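You operate a simulated robot arm through the tools that you are given. There is no shell and no other tool.

The job below is to be done with a simulated robot arm. You get a single attempt, and the scene is never put back.

JOB
Close the local carton and tape it with the yellow strip.
Fine: lay the strip on the seam, slide the carton into the press, press, then slide it back out. Where these are worked on the way, their far stop is far enough and under half their travel is too little: grey slide.

The check looks at the end state, three seconds after you hand in, the way a careful person would. Anything else that was tipped, shoved, dropped, spilled or broken makes it a failure.

ROBOT AND FRAMES
A 7-joint arm with a two-finger gripper, fixed in place. Base frame: the origin is at the foot of the arm, x ahead of it, y to its left, z up; the work surface is at about z = 800. Units: mm, degrees, N and s.
With the tool pointing down near the work surface it reaches from about 160 to 340 mm from the base axis. Its first joint turns from -143.0 to 143.0 degrees. Payload 1.47 kg.
Tool frame: the origin (TCP) lies between the finger pads and is the grasp point; the fingertips stand 16 mm ahead of it; z points along the fingers, y is the line along which they close. Largest opening 87 mm; the body of the gripper starts 55 mm behind the TCP.
Orientation is told as [roll, pitch, yaw] about the base's x, y, z axes, in that order, counted from this pose: with the fingers straight down and closing along the base's y, the tool's x points along the base's -x, its y along +y and its z along -z.

CONTROLS
- The arm moves only by the tool jog_arm. Its argument "series" is a list of rows, each an object (a shift or turn left out is 0, a gripper value left out holds the last) with "travel": the shift along the base's x, y, z in mm, a list of three; "turn": the turn, a rotation vector about the base's x, y, z in degrees, a list of three; "jaw": the opening, from 0 (shut) to 1 (fully open). In form: [{"travel": [x, y, z], "turn": [wx, wy, wz], "jaw": jaw}, ...]. A call has 1 to 20 rows; each row shifts and turns the commanded pose from where the row before left it. Each row takes 0.2 s and may step no farther than 50 mm and 8.6 degrees from the row before; otherwise, or with a gripper value out of range, the whole call is refused. A pose out of reach is approached as far as the arm can. The call stops where the force on the tool passes 60 N (or 10 N more than at its start, if that is more) or the arm is blocked; 0.2 s more then pass. Each finger travels about 45 mm/s and halts on what it meets, pressing with about 25 N; the grip force reading is that of the motor and also rises with nothing between the fingers. The clock runs only during rows and for 0.2 s after the last one: add rows that do not move to give the fingers time. The reply holds the time, the measured pose of the TCP, the force on the tool along the base axes, the opening and the grip force, in the units named above and with some noise, with the torque about the TCP (base axes, N m) and any sound that the robot's microphone picked up, and new pictures: "views" is both (left out), scene, wrist or none.
- Cameras (640 x 400 px; columns grow to the right, rows downward): "scene" is fixed at [406.2, 654.7, 1599.1]; the picture's right is [-0.95, 0.32, 0.00], its down [0.28, 0.82, -0.50] and it looks along [-0.16, -0.47, -0.87] (base axes); focal length 321 px, centre (320, 200). "wrist" rides on the gripper at [73, 12, -90] in the tool frame; the picture's right is [-0.16, 0.99, 0.00], its down [-0.72, -0.12, -0.68] and it looks along [-0.67, -0.11, 0.73] (tool axes); focal length 247 px, centre (320, 200). There is no depth. A picture from a camera that has moved, and an enlarged one, comes with that camera's place and axes in the base frame and with its lens. The place of the scene camera against the robot may be out by one fixed shift of up to 18 mm in any direction.
- slide_trunk(by): slides the trunk up (or, below 0, down) by that many mm; the arm rides with it, the base frame stays. It gives what a move gives, with no picture.
- enlarge(camera, box): a new picture of the part [left, top, right, bottom] of that camera's present view, enlarged. The clock stands still meanwhile.
- hand_in(): hands the job in; it is judged then, once.

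Places have to be worked out from the pictures, the camera data and where the tool is seen. Open the gripper and draw the arm clear of the work before you hand the job in, unless the task says otherwise.

The tools are called after "Emit:" as name(argument=value, ...) on one line, values as JSON. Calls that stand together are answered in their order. jog_arm: Moves the arm, as the interface text tells. Its arguments: {"type":"object","properties":{"series":{"type":"array"},"views":{"type":"string","enum":["both","scene","wrist","none"]}},"required":["series"]} The other tools are called the same way: slide_trunk (by) slides the trunk up or down; enlarge (camera, box) takes an enlarged picture of a part of a camera's view; hand_in () hands the job in.

At the start:

```text
t: 0.0
eef_pos: [255.3, 366.6, 1218.4]
tcp_rot: [-0.1, 0.0, 0.0]
wrist_force: [0.4, 0.1, -0.6]
moment: [-0.01, -0.02, -0.02]
finger_gap: 87.0
finger_force: 0.1
trunk travel left (down, up): [-1035.0, 205.0]
```

scene: 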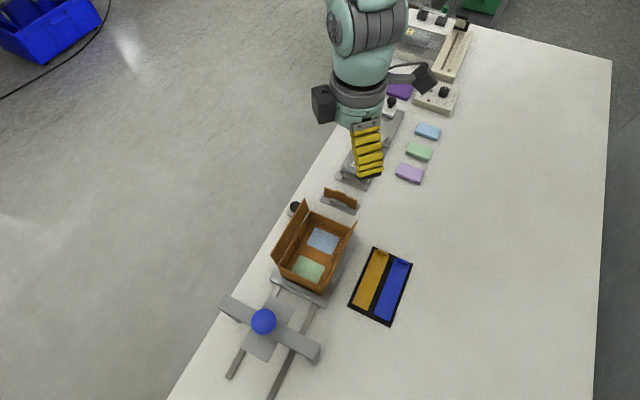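
wrist: 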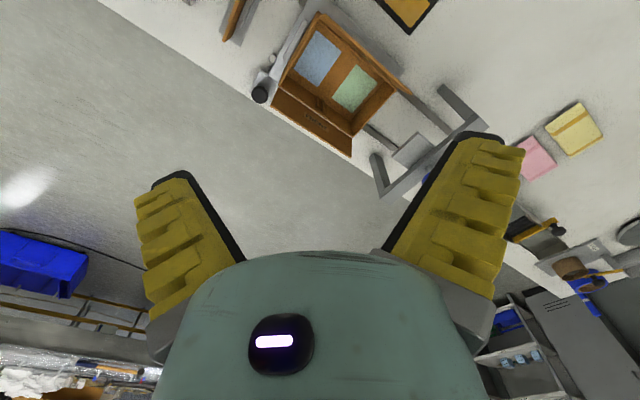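

The pictures show an open brown carton on a grey slide, a press with a blue ball at its end, and a tray with a yellow/orange and a blue strip. I look closer before moving.

Emit:
enlarge(camera="scene", box=[210, 170, 430, 400])

Emit:
enlarge(camera="scene", box=[320, 0, 500, 200])

Emit:
enlarge(camera="wrist", box=[200, 0, 640, 240])

```text
1.74 times, centred on (320, 285) of scene
camera zoom: at [406.2, 654.7, 1599.1], right [-0.95, 0.32, 0.0], down [0.28, 0.82, -0.5], along [-0.16, -0.47, -0.87], focal length 558 px, centre (320, 52)
```

zoom: 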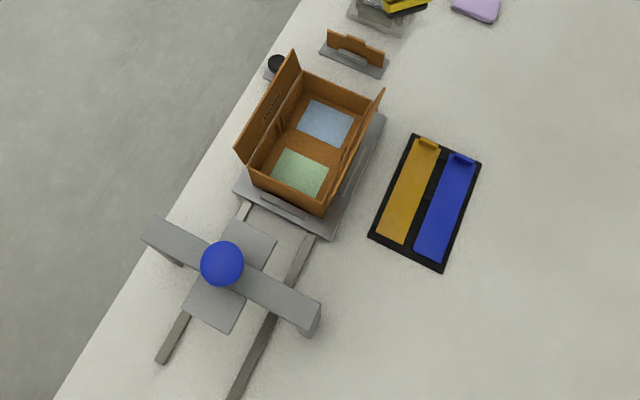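

```text
2.00 times, centred on (410, 100) of scene
camera zoom: at [406.2, 654.7, 1599.1], right [-0.95, 0.32, 0.0], down [0.28, 0.82, -0.5], along [-0.16, -0.47, -0.87], focal length 641 px, centre (140, 400)
```

zoom: 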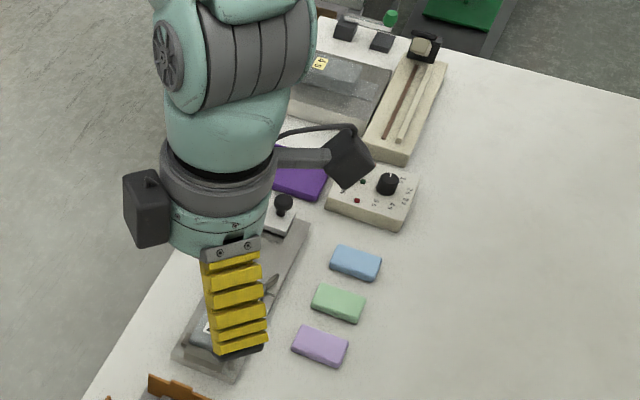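

```text
1.45 times, centred on (420, 120) of wrist
camera zoom: at [180.5, 378.7, 1307.8], right [0.16, 0.99, 0.0], down [0.72, -0.12, 0.68], along [0.67, -0.11, -0.73], focal length 359 px, centre (174, 316)
```

zoom: 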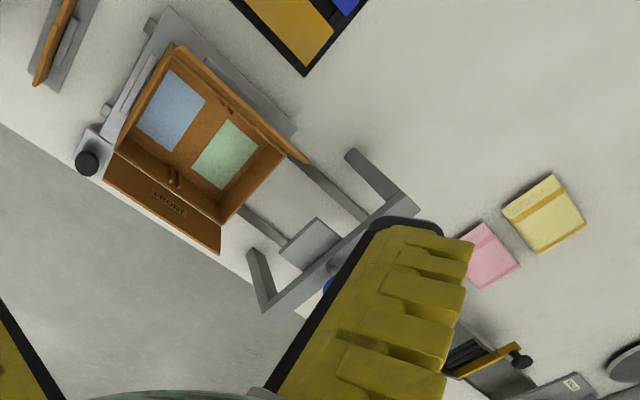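

The slide plate with the carton seems to be near (327, 383), with the press around (457, 523), so the slide line runs diagonally at about 45°. I test the trunk with a small move to learn how reach behaves.

Emit:
slide_trunk(by=-100)

```text
t: 1.3
eef_pos: [255.6, 367.3, 1118.2]
tcp_rot: [-0.1, 0.0, 0.0]
wrist_force: [0.4, -1.0, 0.2]
moment: [0.02, 0.0, 0.01]
finger_gap: 86.8
finger_force: 0.1
trunk travel left (down, up): [-935.0, 305.0]
```

The trunk carries the arm straight down. Now I pull the hand back in x to get the wrist camera looking over the carton and strips.

Emit:
jog_arm(series=[{"travel": [-40, 0, 0]}, {"travel": [-40, 0, 0]}, {"travel": [-40, 0, 0]}], views="both")

```text
t: 2.1
eef_pos: [135.4, 366.9, 1119.0]
tcp_rot: [0.0, -0.1, 0.1]
wrist_force: [0.1, 0.5, 0.0]
moment: [0.04, 0.05, 0.01]
finger_gap: 87.1
finger_force: 0.1
trunk travel left (down, up): [-935.0, 305.0]
camera wrist: at [60.3, 379.2, 1208.0], right [0.16, 0.99, 0.0], down [0.72, -0.12, 0.68], along [0.67, -0.11, -0.73], focal length 247 px, centre (320, 200)
```

scene: 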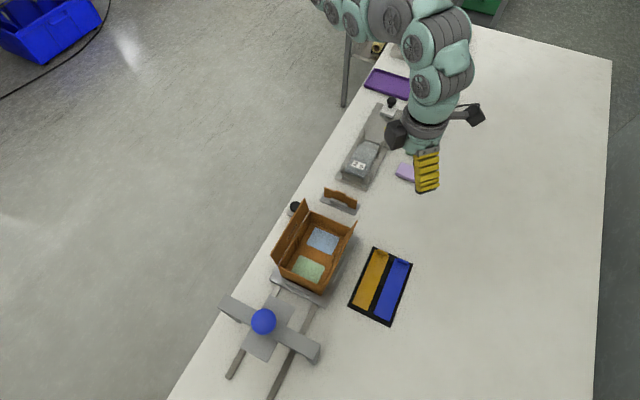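
wrist: 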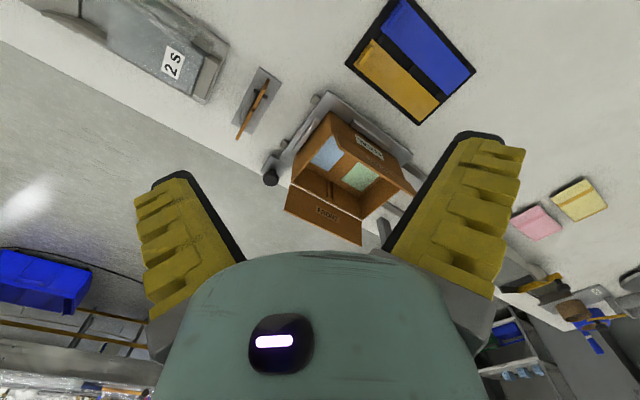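

The wrist camera now sees the carton, the strip tray, and other stations. I enlarge the carton and the strips.

Emit:
enlarge(camera="wrist", box=[230, 60, 430, 260])

Emit:
enlarge(camera="wrist", box=[330, 0, 490, 130])

Emit:
enlarge(camera="scene", box=[260, 180, 420, 340])

Emit:
enlarge(camera="scene", box=[320, 50, 480, 220])

```text
2.00 times, centred on (330, 160) of wrist
camera zoom: at [60.3, 379.2, 1208.0], right [0.16, 0.99, 0.0], down [0.72, -0.12, 0.68], along [0.67, -0.11, -0.73], focal length 494 px, centre (300, 280)
```

zoom: 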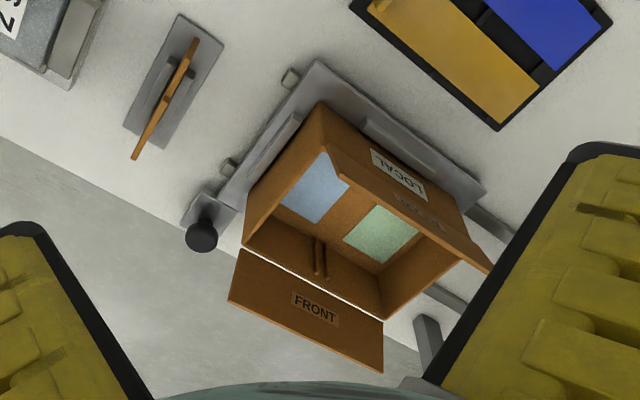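

```text
3.08 times, centred on (410, 65) of wrist
camera zoom: at [60.3, 379.2, 1208.0], right [0.16, 0.99, 0.0], down [0.72, -0.12, 0.68], along [0.67, -0.11, -0.73], focal length 760 px, centre (43, 615)
```

zoom: 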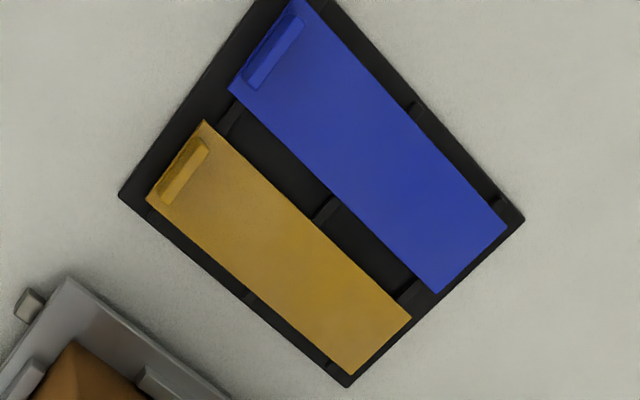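

```text
2.50 times, centred on (340, 260) of scene
camera zoom: at [406.2, 654.7, 1599.1], right [-0.95, 0.32, 0.0], down [0.28, 0.82, -0.5], along [-0.16, -0.47, -0.87], focal length 802 px, centre (270, 50)
```

zoom: 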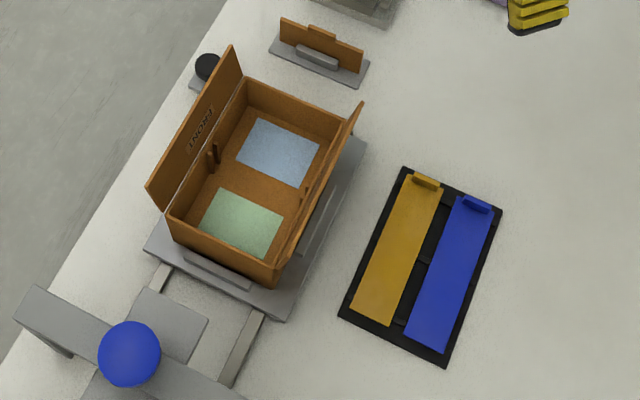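

```text
2.35 times, centred on (400, 135) of scene
camera zoom: at [406.2, 654.7, 1599.1], right [-0.95, 0.32, 0.0], down [0.28, 0.82, -0.5], along [-0.16, -0.47, -0.87], focal length 754 px, centre (132, 353)
```

zoom: 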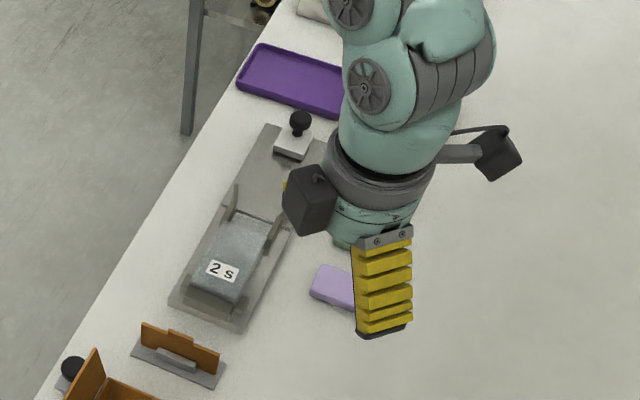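

The flaps stand roughly upright on both long sides, the slide line is along (+x,+y) at 45°, and the strips lie parallel to it with a raised tab at their near end. I turn the tool by -45° (fingers closing along the slide line) and move to a spot where the wrist camera looks at the carton from the back.

Emit:
jog_arm(series=[{"travel": [15, 25, 0], "turn": [0, 0, -7.5]}, {"travel": [15, 25, 0], "turn": [0, 0, -7.5]}, {"travel": [15, 25, 0], "turn": [0, 0, -7.5]}, {"travel": [15, 25, -10], "turn": [0, 0, -7.5]}, {"travel": [15, 25, -20], "turn": [0, 0, -7.5]}, {"travel": [20, 20, -30], "turn": [0, 0, -7.5]}, {}], views="both")

```text
t: 3.7
eef_pos: [195.9, 447.9, 1085.0]
tcp_rot: [-0.3, -0.7, -39.2]
wrist_force: [0.0, -0.1, -0.1]
moment: [-0.01, -0.01, 0.0]
finger_gap: 87.0
finger_force: 0.0
out of reach, approached as far as the arm can: row 4, 5, 6
trunk travel left (down, up): [-935.0, 305.0]
camera wrist: at [145.1, 504.5, 1173.1], right [0.75, 0.67, 0.0], down [0.48, -0.54, 0.69], along [0.46, -0.52, -0.72], focal length 247 px, centre (320, 200)
```

scene: 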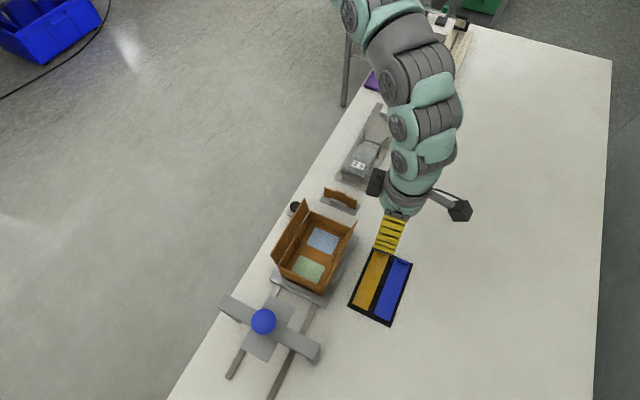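
wrist: 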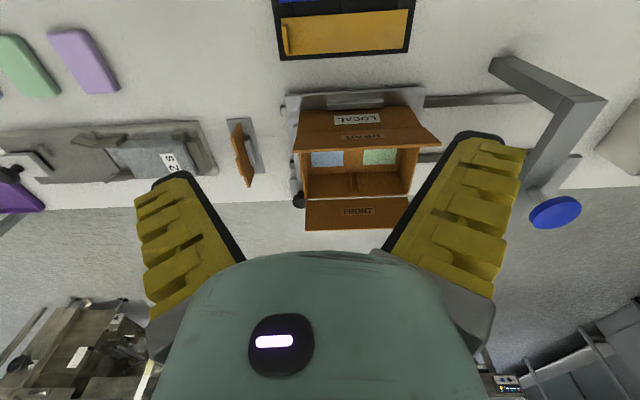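

The arm is at its reach limit here (about 490 mm with the tool vertical), so for the carton and press I will need trunk height changes and an outward tilt. First I use this good view of the carton.

Emit:
enlarge(camera="wrist", box=[270, 70, 450, 240])

Emit:
enlarge(camera="wrist", box=[420, 30, 640, 250])

Emit:
enlarge(camera="wrist", box=[0, 80, 280, 260])

Emit:
enlarge(camera="scene", box=[300, 0, 500, 125])

```text
2.35 times, centred on (360, 155) of wrist
camera zoom: at [145.1, 504.5, 1173.1], right [0.75, 0.67, 0.0], down [0.48, -0.54, 0.69], along [0.46, -0.52, -0.72], focal length 581 px, centre (226, 306)
```

zoom: 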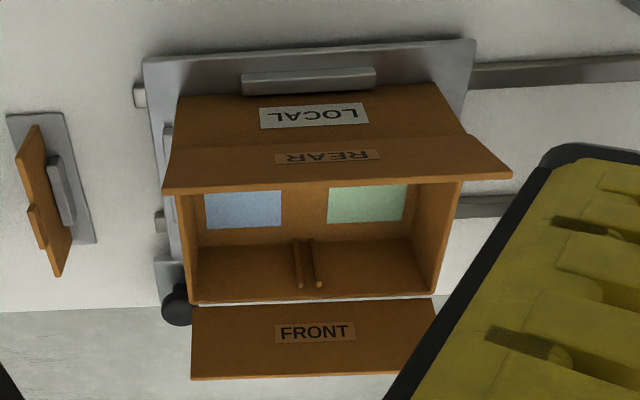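

```text
1.82 times, centred on (530, 140) of wrist
camera zoom: at [145.1, 504.5, 1173.1], right [0.75, 0.67, 0.0], down [0.48, -0.54, 0.69], along [0.46, -0.52, -0.72], focal length 449 px, centre (-62, 309)
```

zoom: 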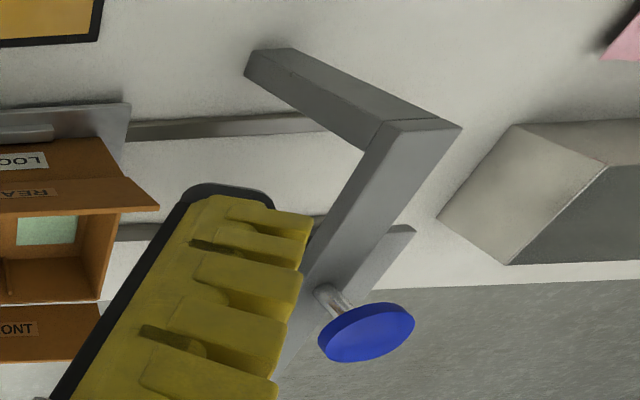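

```text
2.22 times, centred on (140, 170) of wrist
camera zoom: at [145.1, 504.5, 1173.1], right [0.75, 0.67, 0.0], down [0.48, -0.54, 0.69], along [0.46, -0.52, -0.72], focal length 549 px, centre (720, 267)
```

zoom: 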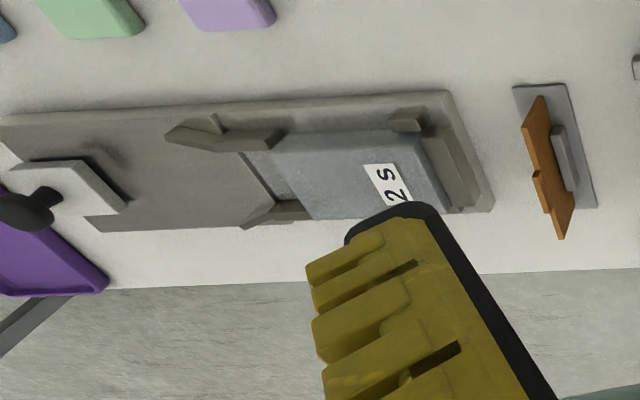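

```text
3.20 times, centred on (400, 62) of scene
camera zoom: at [406.2, 654.7, 1599.1], right [-0.95, 0.32, 0.0], down [0.28, 0.82, -0.5], along [-0.16, -0.47, -0.87], focal length 1026 px, centre (64, 640)
```

zoom: 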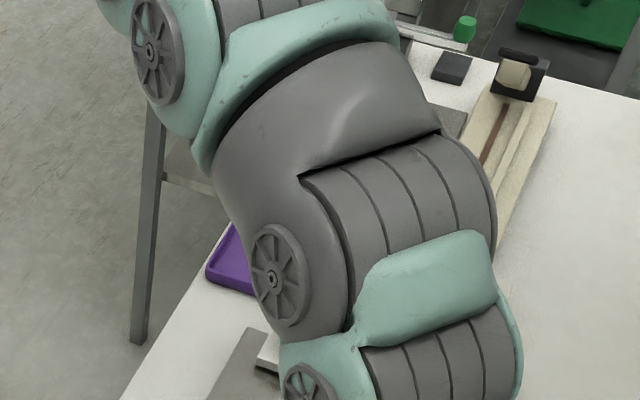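

The button is triangulated at about slide coordinate S=705 mm from the base along the 45° line and z≈986, and the slide knob at S≈404. I test whether the wrist can turn to yaw -135° (fingers closing across the slide, camera on the far side), needed for outward tilting, by backing in and rotating.

Emit:
jog_arm(series=[{"travel": [10, -50, 15]}, {"travel": [20, -40, 0]}, {"turn": [0, 0, -8]}, {"turn": [0, 0, -8]}, {"turn": [0, 0, -8]}, {"turn": [0, 0, -8]}, {"turn": [0, 0, -8]}, {"turn": [0, 0, -8]}, {"turn": [0, 0, -8]}, {"turn": [0, 0, -8]}, {"turn": [0, 0, -8]}, {"turn": [0, 0, -8]}, {"turn": [0, 0, -8]}, {}], views="both")

```text
refused: row 1 steps farther than a row can; nothing moved
```

The first row was too long; I repeat it with shorter steps.

Emit:
jog_arm(series=[{"travel": [10, -40, 15]}, {"travel": [20, -40, 0]}, {"turn": [0, 0, -8]}, {"turn": [0, 0, -8]}, {"turn": [0, 0, -8]}, {"turn": [0, 0, -8]}, {"turn": [0, 0, -8]}, {"turn": [0, 0, -8]}, {"turn": [0, 0, -8]}, {"turn": [0, 0, -8]}, {"turn": [0, 0, -8]}, {"turn": [0, 0, -8]}, {"turn": [0, 0, -8]}, {}], views="both")

```text
t: 4.7
eef_pos: [263.8, 379.7, 1102.0]
tcp_rot: [0.8, -0.9, -53.8]
wrist_force: [0.3, -1.0, 0.3]
moment: [-0.01, 0.03, 0.02]
finger_gap: 86.9
finger_force: 0.1
trunk travel left (down, up): [-935.0, 305.0]
stopped in row 4: the arm was blocked; the commanded pose is now the measured one
camera wrist: at [227.2, 446.2, 1190.2], right [0.89, 0.45, 0.02], down [0.32, -0.65, 0.69], along [0.32, -0.61, -0.72], focal length 247 px, centre (320, 200)
```

scene: 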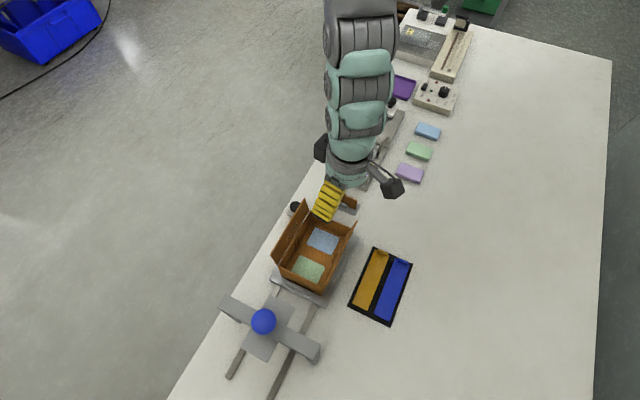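
wrist: 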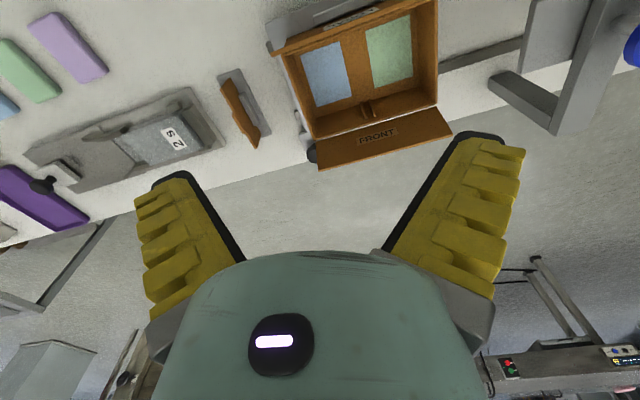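

The arm was blocked near full extension. I move inward, where it has more freedom, and retry the turn.

Emit:
jog_arm(series=[{"travel": [-20, -35, 0]}, {"travel": [-20, -35, 0]}, {"travel": [-20, -35, 0]}, {"turn": [0, 0, -8]}, {"turn": [0, 0, -8]}, {"turn": [0, 0, -8]}, {"turn": [0, 0, -8]}, {}], views="scene")

```text
t: 5.1
eef_pos: [335.0, 337.3, 1100.8]
tcp_rot: [1.0, -1.5, -68.4]
wrist_force: [0.8, 0.3, 0.5]
moment: [0.02, 0.03, -0.02]
finger_gap: 86.8
finger_force: 0.0
out of reach, approached as far as the arm can: row 1, 2
trunk travel left (down, up): [-935.0, 305.0]
stopped in row 2: the arm was blocked; the commanded pose is now the measured one
```

scene: 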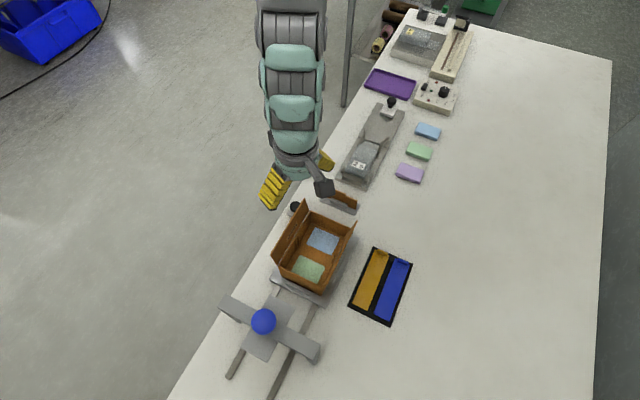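

The arm swung sideways unexpectedly, so it is near a joint limit or singular pose. I step it back inward gently and undo some of the yaw.

Emit:
jog_arm(series=[{"travel": [-20, -20, 0], "turn": [0, 0, 6]}, {"travel": [-20, -20, 0], "turn": [0, 0, 6]}, {"travel": [-20, -20, 0], "turn": [0, 0, 6]}, {"travel": [-20, -20, 0], "turn": [0, 0, 6]}, {}], views="both")

```text
t: 6.5
eef_pos: [303.6, 381.1, 1147.9]
tcp_rot: [1.1, -0.9, -49.6]
wrist_force: [-0.1, 0.5, 0.5]
moment: [-0.01, 0.04, -0.01]
finger_gap: 87.1
finger_force: 0.0
out of reach, approached as far as the arm can: row 1, 2, 3, 4
trunk travel left (down, up): [-935.0, 305.0]
stopped in row 5: the arm was blocked; the commanded pose is now the measured one
camera wrist: at [261.0, 444.1, 1235.8], right [0.85, 0.52, 0.02], down [0.36, -0.63, 0.69], along [0.37, -0.58, -0.72], focal length 247 px, centre (320, 200)
```

scene: 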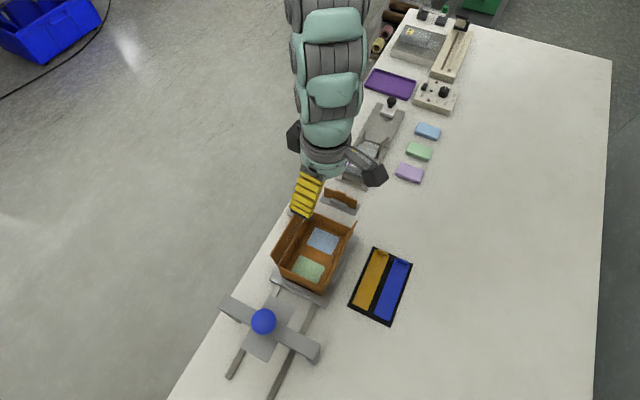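
wrist: 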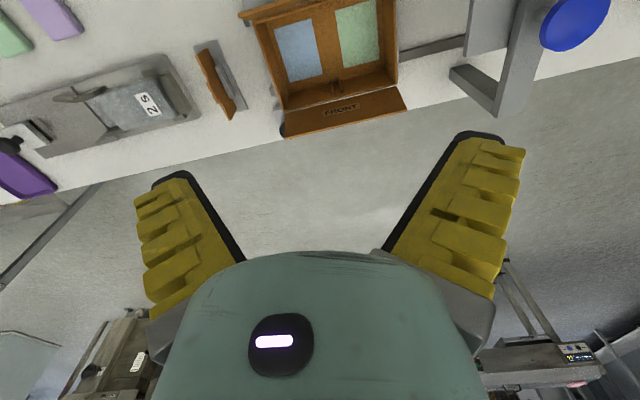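

The yaw relative to the arm's azimuth appears limited to about -105°. I turn back positive and pull inward to a comfortable posture.

Emit:
jog_arm(series=[{"turn": [0, 0, 8]}, {"turn": [0, 0, 8]}, {"turn": [0, 0, 8]}, {"turn": [0, 0, 8]}, {"turn": [0, 0, 8]}, {"turn": [0, 0, 8]}, {}], views="scene")

```text
t: 8.1
eef_pos: [307.8, 379.2, 1146.6]
tcp_rot: [1.2, -0.8, -2.4]
wrist_force: [-0.4, 0.4, -0.7]
moment: [0.01, 0.0, 0.0]
finger_gap: 87.0
finger_force: 0.1
trunk travel left (down, up): [-935.0, 305.0]
```

scene: 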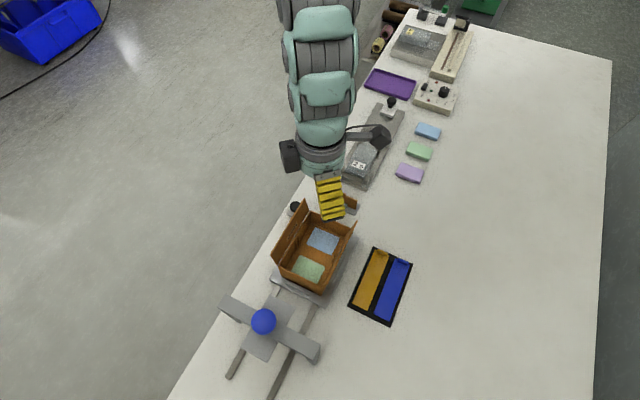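

Positive turning works. I continue to yaw +45° and beyond to learn the other limit, while stepping inward slightly.

Emit:
jog_arm(series=[{"travel": [-10, -15, 0], "turn": [0, 0, 8]}, {"travel": [-10, -15, 0], "turn": [0, 0, 8]}, {"travel": [-10, -15, 0], "turn": [0, 0, 8]}, {"turn": [0, 0, 8]}, {"turn": [0, 0, 8]}, {"turn": [0, 0, 8]}, {"turn": [0, 0, 8]}, {"turn": [0, 0, 8]}, {"turn": [0, 0, 8]}, {"turn": [0, 0, 8]}, {"turn": [0, 0, 8]}, {"turn": [0, 0, 8]}, {"turn": [0, 0, 8]}, {"turn": [0, 0, 8]}, {"turn": [0, 0, 8]}, {"turn": [0, 0, 8]}, {"turn": [0, 0, 8]}, {}], views="both")

```text
t: 11.9
eef_pos: [302.6, 382.8, 1143.9]
tcp_rot: [1.1, -1.0, 134.9]
wrist_force: [-0.3, 0.1, -0.1]
moment: [-0.02, -0.01, -0.03]
finger_gap: 86.6
finger_force: 0.0
out of reach, approached as far as the arm can: row 1, 2, 3
trunk travel left (down, up): [-935.0, 305.0]
camera wrist: at [347.1, 323.0, 1233.3], right [-0.81, -0.58, 0.02], down [-0.41, 0.6, 0.69], along [-0.42, 0.55, -0.72], focal length 247 px, centre (320, 200)
```

scene: 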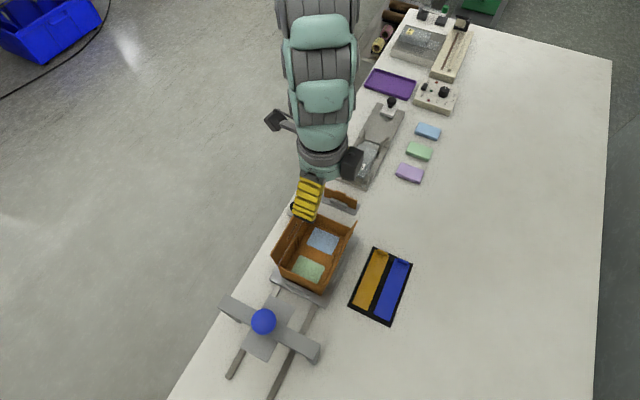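
wrist: 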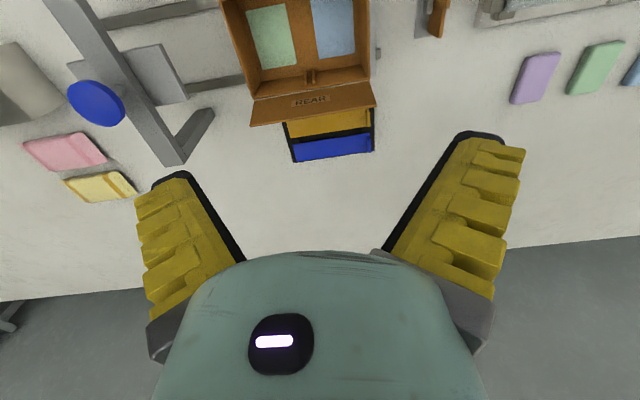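

Yaw +135° is reachable, but the hand isn't following inward moves, as if the elbow is stuck near straight. I try a few small moves in other directions to free it.

Emit:
jog_arm(series=[{"travel": [0, 0, -30]}, {"travel": [0, 0, -30]}, {"travel": [0, 0, -30]}, {}, {}], views="scene")

Emit:
jog_arm(series=[{"travel": [-20, -20, 0]}, {"travel": [-20, -20, 0]}, {}, {}], views="scene")

```text
t: 13.1
eef_pos: [303.6, 383.1, 1054.9]
tcp_rot: [1.0, -0.9, 134.8]
wrist_force: [0.3, 0.2, -0.4]
moment: [0.03, 0.03, 0.0]
finger_gap: 86.9
finger_force: 0.1
trunk travel left (down, up): [-935.0, 305.0]
```

scene: 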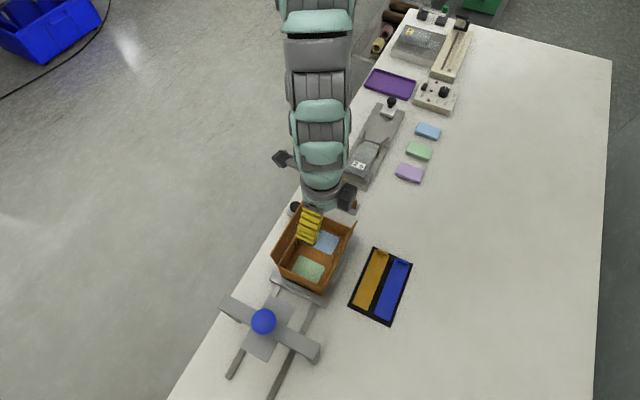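

```text
t: 14.1
eef_pos: [270.6, 341.4, 1055.1]
tcp_rot: [1.1, -0.7, 133.8]
wrist_force: [0.4, -0.4, -0.3]
moment: [0.01, 0.01, 0.01]
finger_gap: 87.0
finger_force: 0.1
trunk travel left (down, up): [-935.0, 305.0]
```

scene: 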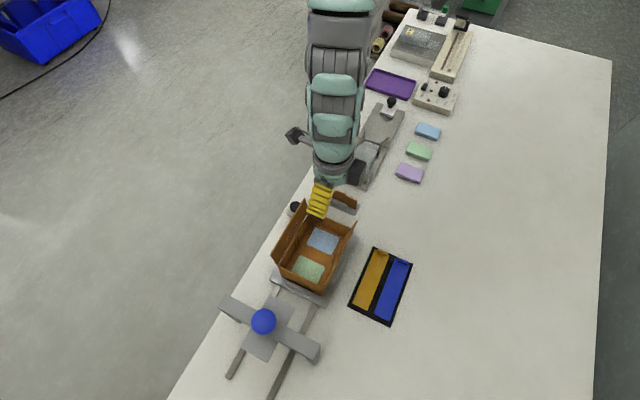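

Lowering freed it, and inward motion works again. Now I explore outward reach at this height by commanding steps along the slide line.

Emit:
jog_arm(series=[{"travel": [25, 25, 0], "turn": [-0.5, 0.4, 0]}, {"travel": [25, 25, 0], "turn": [-0.5, 0.3, 0]}, {"travel": [25, 25, 0]}, {"travel": [25, 25, 0]}, {}, {}], views="scene")

```text
t: 15.5
eef_pos: [351.6, 419.9, 1063.9]
tcp_rot: [2.2, -0.6, 134.7]
wrist_force: [-0.4, 0.6, -0.4]
moment: [0.0, 0.0, 0.02]
finger_gap: 86.9
finger_force: 0.1
out of reach, approached as far as the arm can: row 4
trunk travel left (down, up): [-935.0, 305.0]
```

scene: 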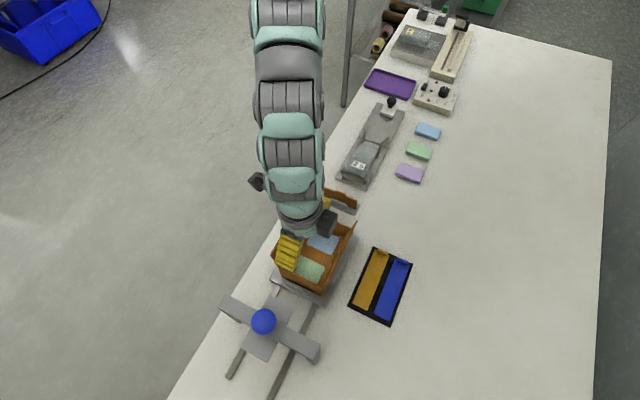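

Reach is about 548 mm here, more than I thought (the earlier block was the wrist roll limit), and yaw +135° works well. I now go to the front (table edge) side of the carton, high, in preparation for closing the FRONT flap from outside.

Emit:
jog_arm(series=[{"travel": [-25, -25, 30]}, {"travel": [-10, -35, 20]}, {"travel": [20, -40, 0]}, {"travel": [25, -35, 0]}, {"travel": [20, -17, 0]}, {}, {}], views="both")

```text
t: 17.1
eef_pos: [341.0, 342.8, 1114.2]
tcp_rot: [2.2, -0.7, 134.8]
wrist_force: [-0.5, -0.1, -0.2]
moment: [0.02, 0.01, 0.02]
finger_gap: 87.3
finger_force: 0.0
out of reach, approached as far as the arm can: row 3, 4, 5
trunk travel left (down, up): [-935.0, 305.0]
camera wrist: at [385.5, 285.4, 1202.9], right [-0.81, -0.58, 0.04], down [-0.4, 0.61, 0.68], along [-0.42, 0.54, -0.73], focal length 247 px, centre (320, 200)
```

scene: 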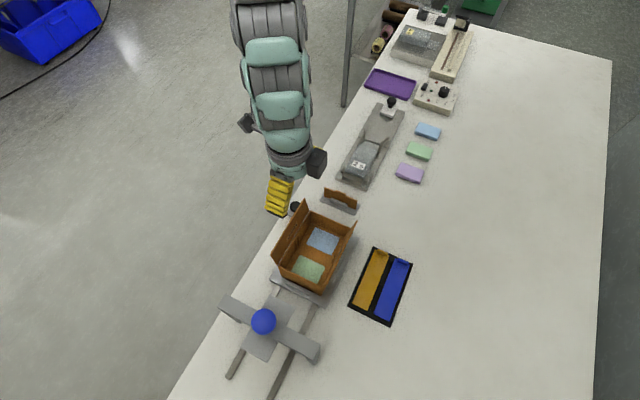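
wrist: 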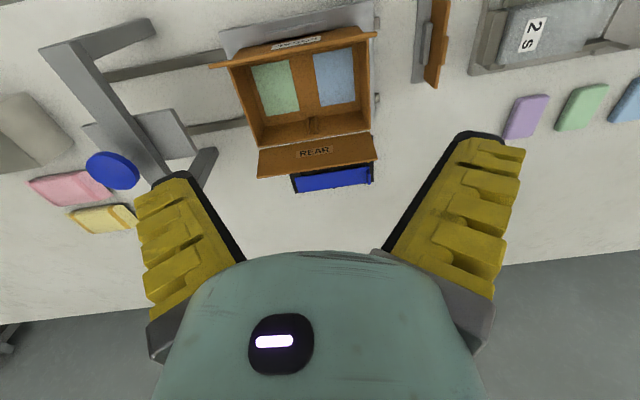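

The hand stopped at azimuth 45° with yaw still 135°, which may be the wrist-roll limit on the positive side. I test by turning yaw back by 32° to see if the position then converges.

Emit:
jog_arm(series=[{"turn": [0, 0, -8]}, {"turn": [0, 0, -8]}, {"turn": [0, 0, -8]}, {"turn": [0, 0, -8]}, {}, {}], views="scene")

```text
t: 18.5
eef_pos: [341.0, 344.6, 1113.2]
tcp_rot: [2.2, -0.5, 102.7]
wrist_force: [-1.3, 0.1, -0.2]
moment: [0.04, -0.01, -0.01]
finger_gap: 87.4
finger_force: 0.0
trunk travel left (down, up): [-935.0, 305.0]
```

scene: 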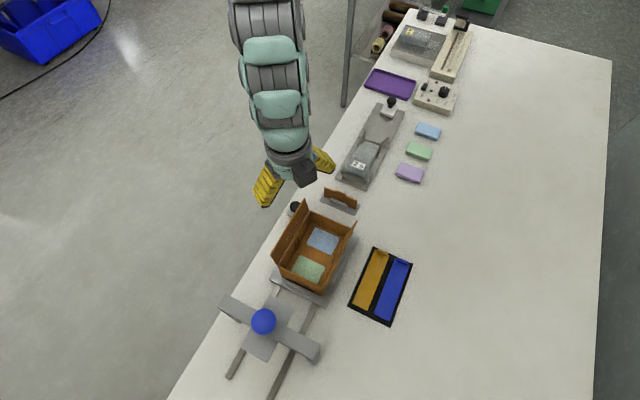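

The commanded pose seems to be re-based to where the arm stopped. I now test moving further toward the table edge with this reduced yaw.

Emit:
jog_arm(series=[{"travel": [15, -15, 0]}, {"travel": [15, -15, 0]}, {"travel": [15, -15, 0]}, {}], views="scene")

```text
t: 19.5
eef_pos: [362.7, 342.3, 1114.4]
tcp_rot: [2.2, -0.8, 102.9]
wrist_force: [-0.6, -0.2, -0.7]
moment: [0.0, 0.03, -0.03]
finger_gap: 87.0
finger_force: 0.0
out of reach, approached as far as the arm can: row 1, 2, 3
trunk travel left (down, up): [-935.0, 305.0]
```

scene: 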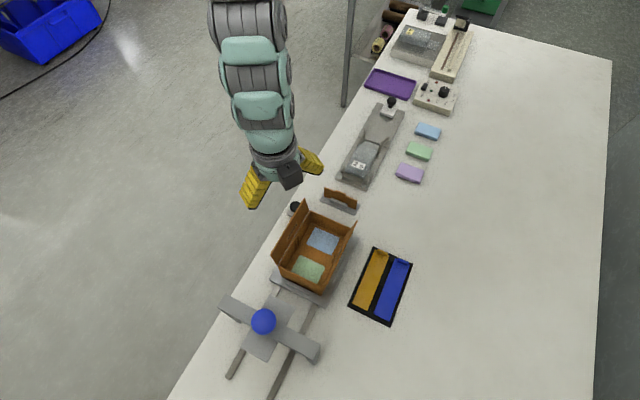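

Still limited, and earlier lowering the hand freed the arm, so I lower the hand a bit (still above the flaps) and then try moving toward the edge.

Emit:
jog_arm(series=[{"travel": [0, 0, -30]}, {"travel": [0, 0, -30]}, {"travel": [0, 0, -30]}, {}, {"travel": [15, -15, 0]}, {"travel": [15, -15, 0]}, {"travel": [15, -15, 0]}, {}], views="scene")

```text
t: 21.3
eef_pos: [407.8, 297.9, 1026.6]
tcp_rot: [2.1, -0.7, 102.7]
wrist_force: [-0.7, -0.4, 0.8]
moment: [0.01, 0.02, -0.01]
finger_gap: 87.0
finger_force: 0.1
trunk travel left (down, up): [-935.0, 305.0]
```

scene: 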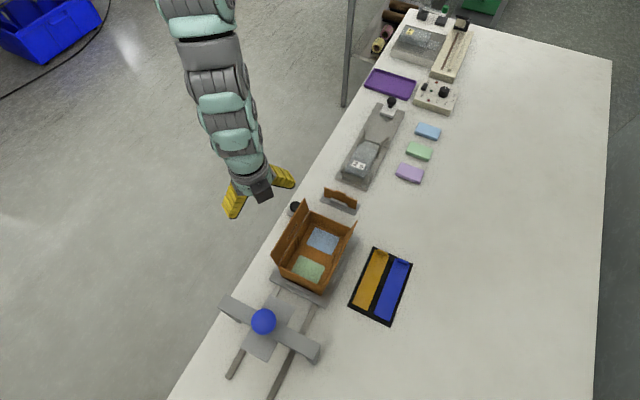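

Now it follows perfectly: the hand is at the front side (S≈499, N≈78). I correct the small tilt and turn the yaw back to 135° here.

Emit:
jog_arm(series=[{"turn": [-0.2, -2.2, 0]}, {"turn": [0, 0, 8]}, {"turn": [0, 0, 8]}, {"turn": [0, 0, 8]}, {"turn": [0, 0, 8.3]}, {}], views="both")

```text
t: 22.7
eef_pos: [407.4, 297.2, 1027.4]
tcp_rot: [0.1, 0.0, 135.1]
wrist_force: [-0.5, -0.6, 0.5]
moment: [-0.01, 0.01, 0.0]
finger_gap: 87.0
finger_force: 0.1
trunk travel left (down, up): [-935.0, 305.0]
camera wrist: at [449.7, 238.4, 1115.7], right [-0.81, -0.59, 0.0], down [-0.43, 0.59, 0.68], along [-0.4, 0.55, -0.73], focal length 247 px, centre (320, 200)
```

scene: 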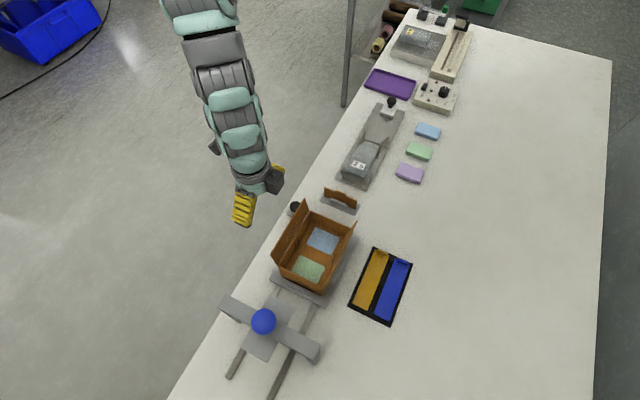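
wrist: 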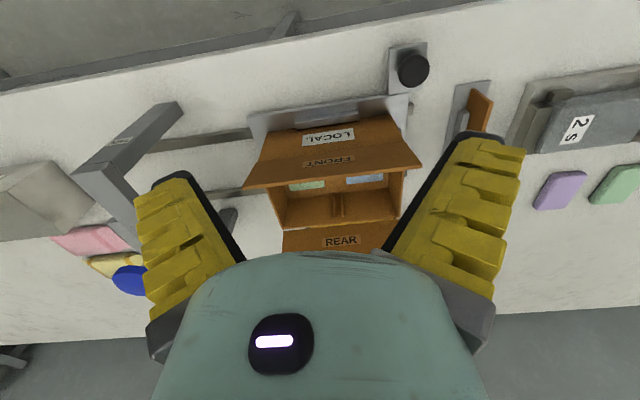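

The tool is vertical at yaw 135°, with a good view of the carton from the front. I enlarge to measure the flap, the rim and the knob.

Emit:
enlarge(camera="wrist", box=[230, 30, 470, 260])

Emit:
enlarge(camera="scene", box=[260, 180, 380, 310])

```text
1.74 times, centred on (350, 145) of wrist
camera zoom: at [449.7, 238.4, 1115.7], right [-0.81, -0.59, 0.0], down [-0.43, 0.59, 0.68], along [-0.4, 0.55, -0.73], focal length 430 px, centre (268, 296)
```

zoom: 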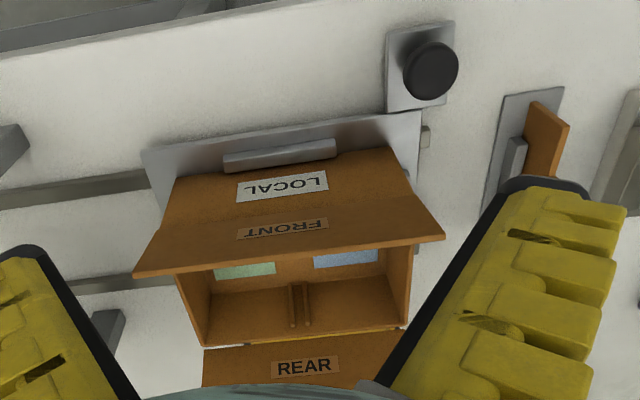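

```text
3.08 times, centred on (320, 245) of scene
camera zoom: at [406.2, 654.7, 1599.1], right [-0.95, 0.32, 0.0], down [0.28, 0.82, -0.5], along [-0.16, -0.47, -0.87], focal length 987 px, centre (320, 62)
```

zoom: 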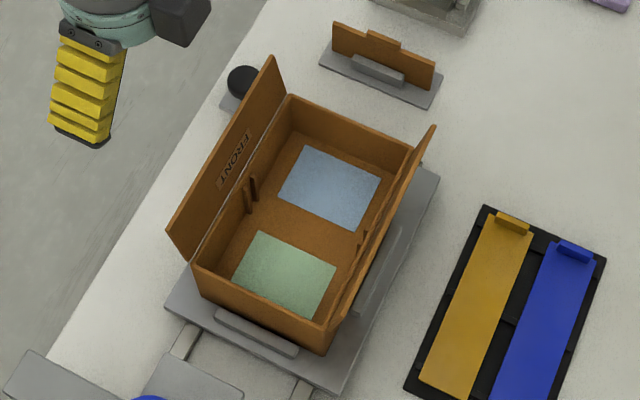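

Measurements: carton spans S 420–580, N -99…+9, rim z≈884, flap tips z≈942 leaning slightly outward; knob at S≈403, N≈60, z≈838. I descend beside the FRONT flap (fingertips at z≈914) and approach it.

Emit:
jog_arm(series=[{"travel": [-4, -4, -45]}, {"travel": [-4, -4, -50]}, {}, {"travel": [-12, 12, 0]}, {"travel": [-12, 12, 0]}, {}], views="both")

```text
refused: row 2 steps farther than a row can; nothing moved
```

I shorten the second descent step to stay within the limit.

Emit:
jog_arm(series=[{"travel": [-4, -4, -48]}, {"travel": [-4, -4, -48]}, {}, {"travel": [-12, 12, 0]}, {"travel": [-12, 12, 0]}, {}], views="both")

```text
t: 24.1
eef_pos: [378.5, 301.9, 939.0]
tcp_rot: [0.1, 0.0, 135.0]
wrist_force: [-0.2, -0.1, -0.9]
moment: [-0.04, -0.04, -0.01]
finger_gap: 87.0
finger_force: 0.1
out of reach, approached as far as the arm can: row 2, 5
trunk travel left (down, up): [-935.0, 305.0]
camera wrist: at [420.8, 242.2, 1028.0], right [-0.81, -0.59, 0.0], down [-0.43, 0.59, 0.68], along [-0.4, 0.55, -0.73], focal length 247 px, centre (320, 200)
```

scene: 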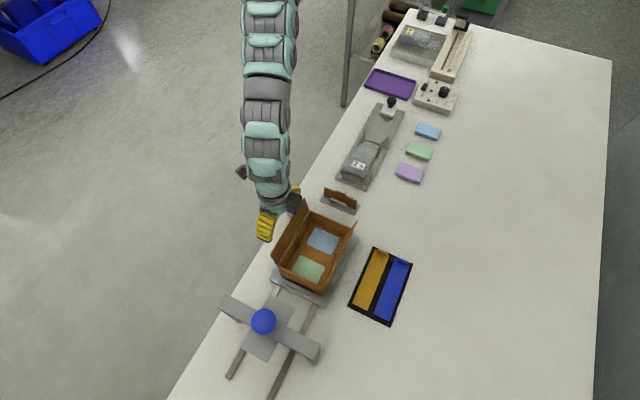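
wrist: 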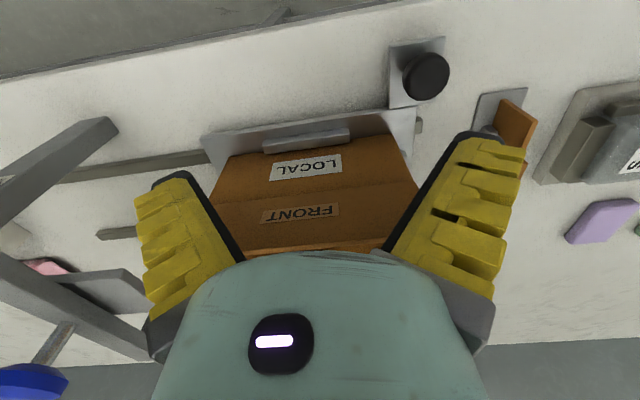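

At this height reach is a bit short, so I raise the arm and lower the trunk by 100 mm to get better reach at working height.

Emit:
jog_arm(series=[{"travel": [0, 0, 47]}, {"travel": [0, 0, 45]}, {}], views="none")

Emit:
slide_trunk(by=-100)

```text
t: 24.9
eef_pos: [378.4, 300.7, 1031.7]
tcp_rot: [0.2, -0.1, 135.2]
wrist_force: [0.1, 1.2, 0.5]
moment: [-0.02, 0.02, 0.01]
finger_gap: 86.9
finger_force: 0.1
trunk travel left (down, up): [-935.0, 305.0]
```

```text
t: 26.2
eef_pos: [379.3, 301.1, 930.5]
tcp_rot: [0.0, -0.1, 134.9]
wrist_force: [-0.4, 0.3, -0.8]
moment: [0.01, 0.0, 0.03]
finger_gap: 87.0
finger_force: 0.0
trunk travel left (down, up): [-835.0, 405.0]
```

TCP is now at S≈481, N≈55, z≈930 with better reach. I push the FRONT flap inward with slow steps, watching force.

Emit:
jog_arm(series=[{"travel": [-5, 5, 0]}, {"travel": [-5, 5, 0]}, {"travel": [-5, 5, 0]}, {"travel": [-5, 5, 0]}, {"travel": [-5, 5, 0]}, {"travel": [-5, 5, 0]}, {}], views="both")

```text
t: 27.8
eef_pos: [349.5, 330.7, 931.2]
tcp_rot: [0.1, -0.1, 135.0]
wrist_force: [-0.7, -0.1, -0.6]
moment: [0.0, -0.01, 0.01]
finger_gap: 87.0
finger_force: 0.0
trunk travel left (down, up): [-835.0, 405.0]
camera wrist: at [390.9, 271.3, 1020.4], right [-0.81, -0.59, 0.0], down [-0.43, 0.59, 0.68], along [-0.4, 0.55, -0.73], focal length 247 px, centre (320, 200)
```

scene: 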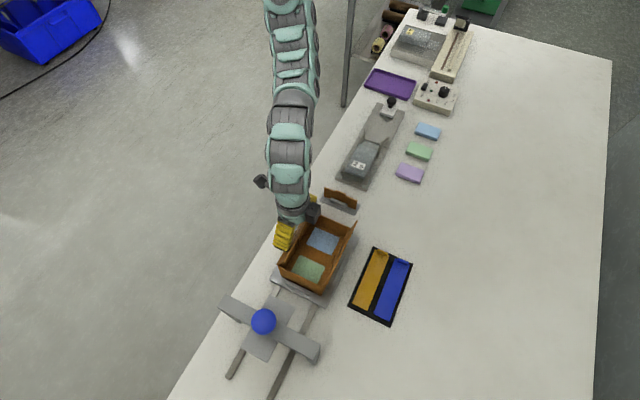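
wrist: 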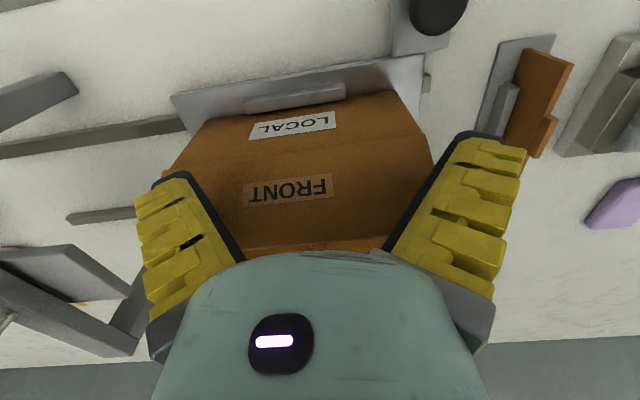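

The flap is moving easily (no noticeable force). I keep pushing it past vertical.

Emit:
jog_arm(series=[{"travel": [-5, 5, 0]}, {"travel": [-5, 5, 0]}, {"travel": [-5, 5, 0]}, {"travel": [-5, 5, 0]}, {}], views="both")

```text
t: 29.0
eef_pos: [329.5, 351.8, 930.2]
tcp_rot: [0.0, 0.0, 135.0]
wrist_force: [0.0, 0.3, -0.3]
moment: [0.0, 0.02, 0.01]
finger_gap: 87.3
finger_force: 0.0
trunk travel left (down, up): [-835.0, 405.0]
camera wrist: at [370.9, 291.9, 1020.3], right [-0.81, -0.59, 0.0], down [-0.43, 0.59, 0.68], along [-0.4, 0.55, -0.73], focal length 247 px, centre (320, 200)
```

scene: 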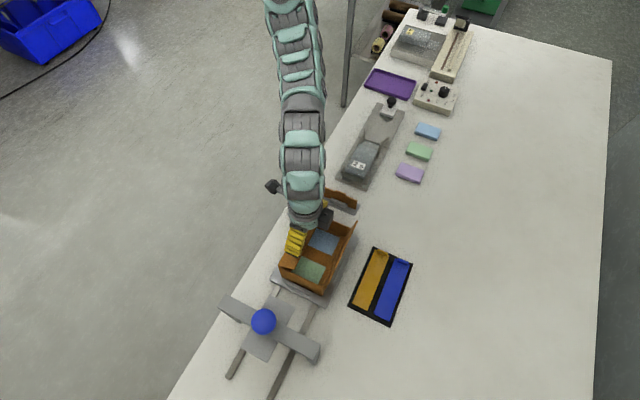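
wrist: 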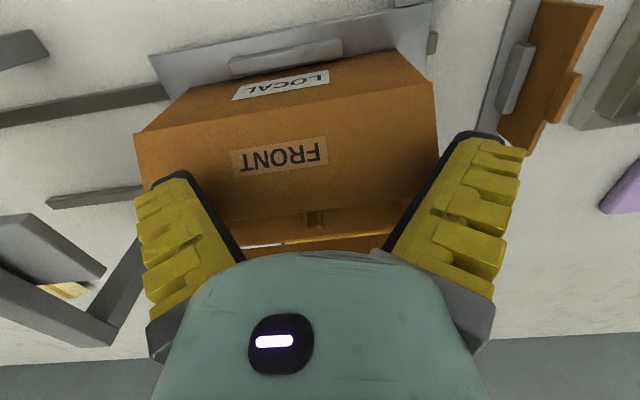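

The front flap is now about half folded. I move a little further in and press it downward to the rim level.

Emit:
jog_arm(series=[{"travel": [-3, 3, -5]}, {"travel": [-3, 3, -5]}, {"travel": [-2, 2, -5]}, {"travel": [0, 0, -5]}, {"travel": [0, 0, -3]}, {}], views="both")

```text
t: 30.4
eef_pos: [320.2, 359.1, 906.3]
tcp_rot: [0.2, 0.1, 135.0]
wrist_force: [0.0, -0.2, 0.4]
moment: [0.02, -0.04, 0.02]
finger_gap: 87.0
finger_force: 0.1
trunk travel left (down, up): [-835.0, 405.0]
camera wrist: at [362.9, 299.8, 997.3], right [-0.81, -0.59, 0.0], down [-0.43, 0.59, 0.68], along [-0.4, 0.55, -0.73], focal length 247 px, centre (320, 200)
```

scene: 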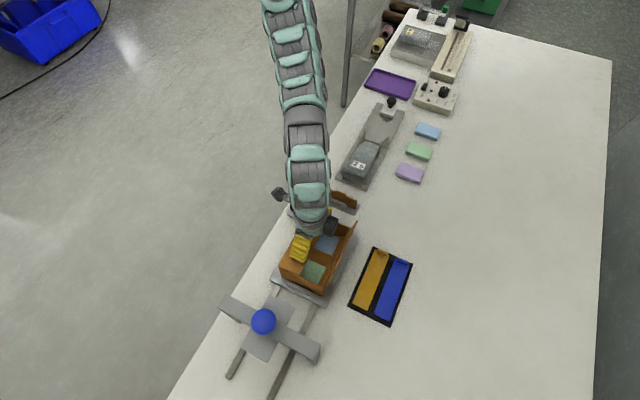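
wrist: 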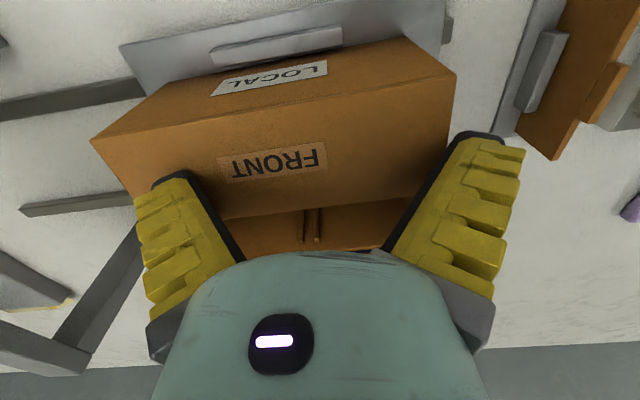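

The flap looks nearly flat. I press down a couple more millimetres until a contact force appears.

Emit:
jog_arm(series=[{"travel": [0, 0, -2]}, {"travel": [0, 0, -2]}, {}], views="wrist")

```text
t: 31.2
eef_pos: [320.2, 359.0, 904.6]
tcp_rot: [0.1, 0.0, 135.0]
wrist_force: [-1.1, 0.1, -0.3]
moment: [-0.02, -0.01, 0.0]
finger_gap: 87.3
finger_force: 0.1
trunk travel left (down, up): [-835.0, 405.0]
camera wrist: at [363.0, 299.6, 993.1], right [-0.81, -0.59, 0.0], down [-0.43, 0.59, 0.68], along [-0.4, 0.55, -0.73], focal length 247 px, centre (320, 200)
```

wrist: 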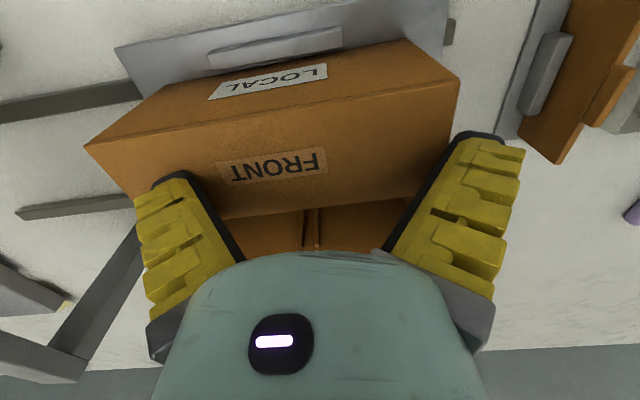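

No contact force yet; I continue down in 2 mm steps.

Emit:
jog_arm(series=[{"travel": [0, 0, -2]}, {"travel": [0, 0, -2]}, {}], views="none")

Emit:
jog_arm(series=[{"travel": [0, 0, -2]}, {"travel": [0, 0, -2]}, {}], views="wrist")

```text
t: 32.0
eef_pos: [323.9, 360.3, 901.9]
tcp_rot: [-0.1, -0.1, 135.0]
wrist_force: [-0.4, -0.8, 12.8]
moment: [0.58, -0.63, -0.04]
finger_gap: 85.9
finger_force: 0.5
trunk travel left (down, up): [-835.0, 405.0]
```

```text
t: 32.8
eef_pos: [324.8, 362.3, 899.3]
tcp_rot: [-0.3, -0.1, 135.1]
wrist_force: [-0.1, -0.8, 31.0]
moment: [1.31, -1.51, 0.13]
finger_gap: 83.8
finger_force: 0.2
trunk travel left (down, up): [-835.0, 405.0]
camera wrist: at [365.8, 302.5, 988.1], right [-0.81, -0.59, -0.01], down [-0.43, 0.59, 0.68], along [-0.4, 0.55, -0.73], focal length 247 px, centre (320, 200)
```

wrist: 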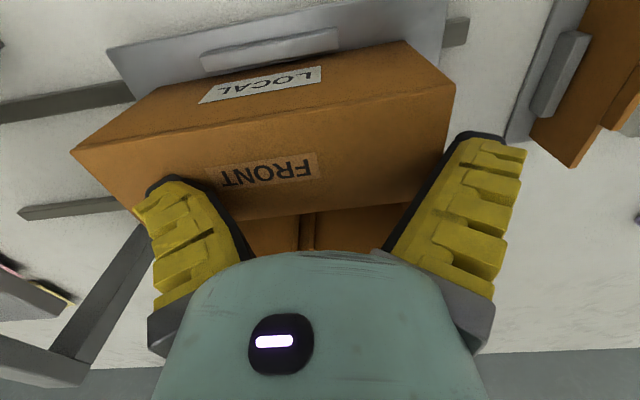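

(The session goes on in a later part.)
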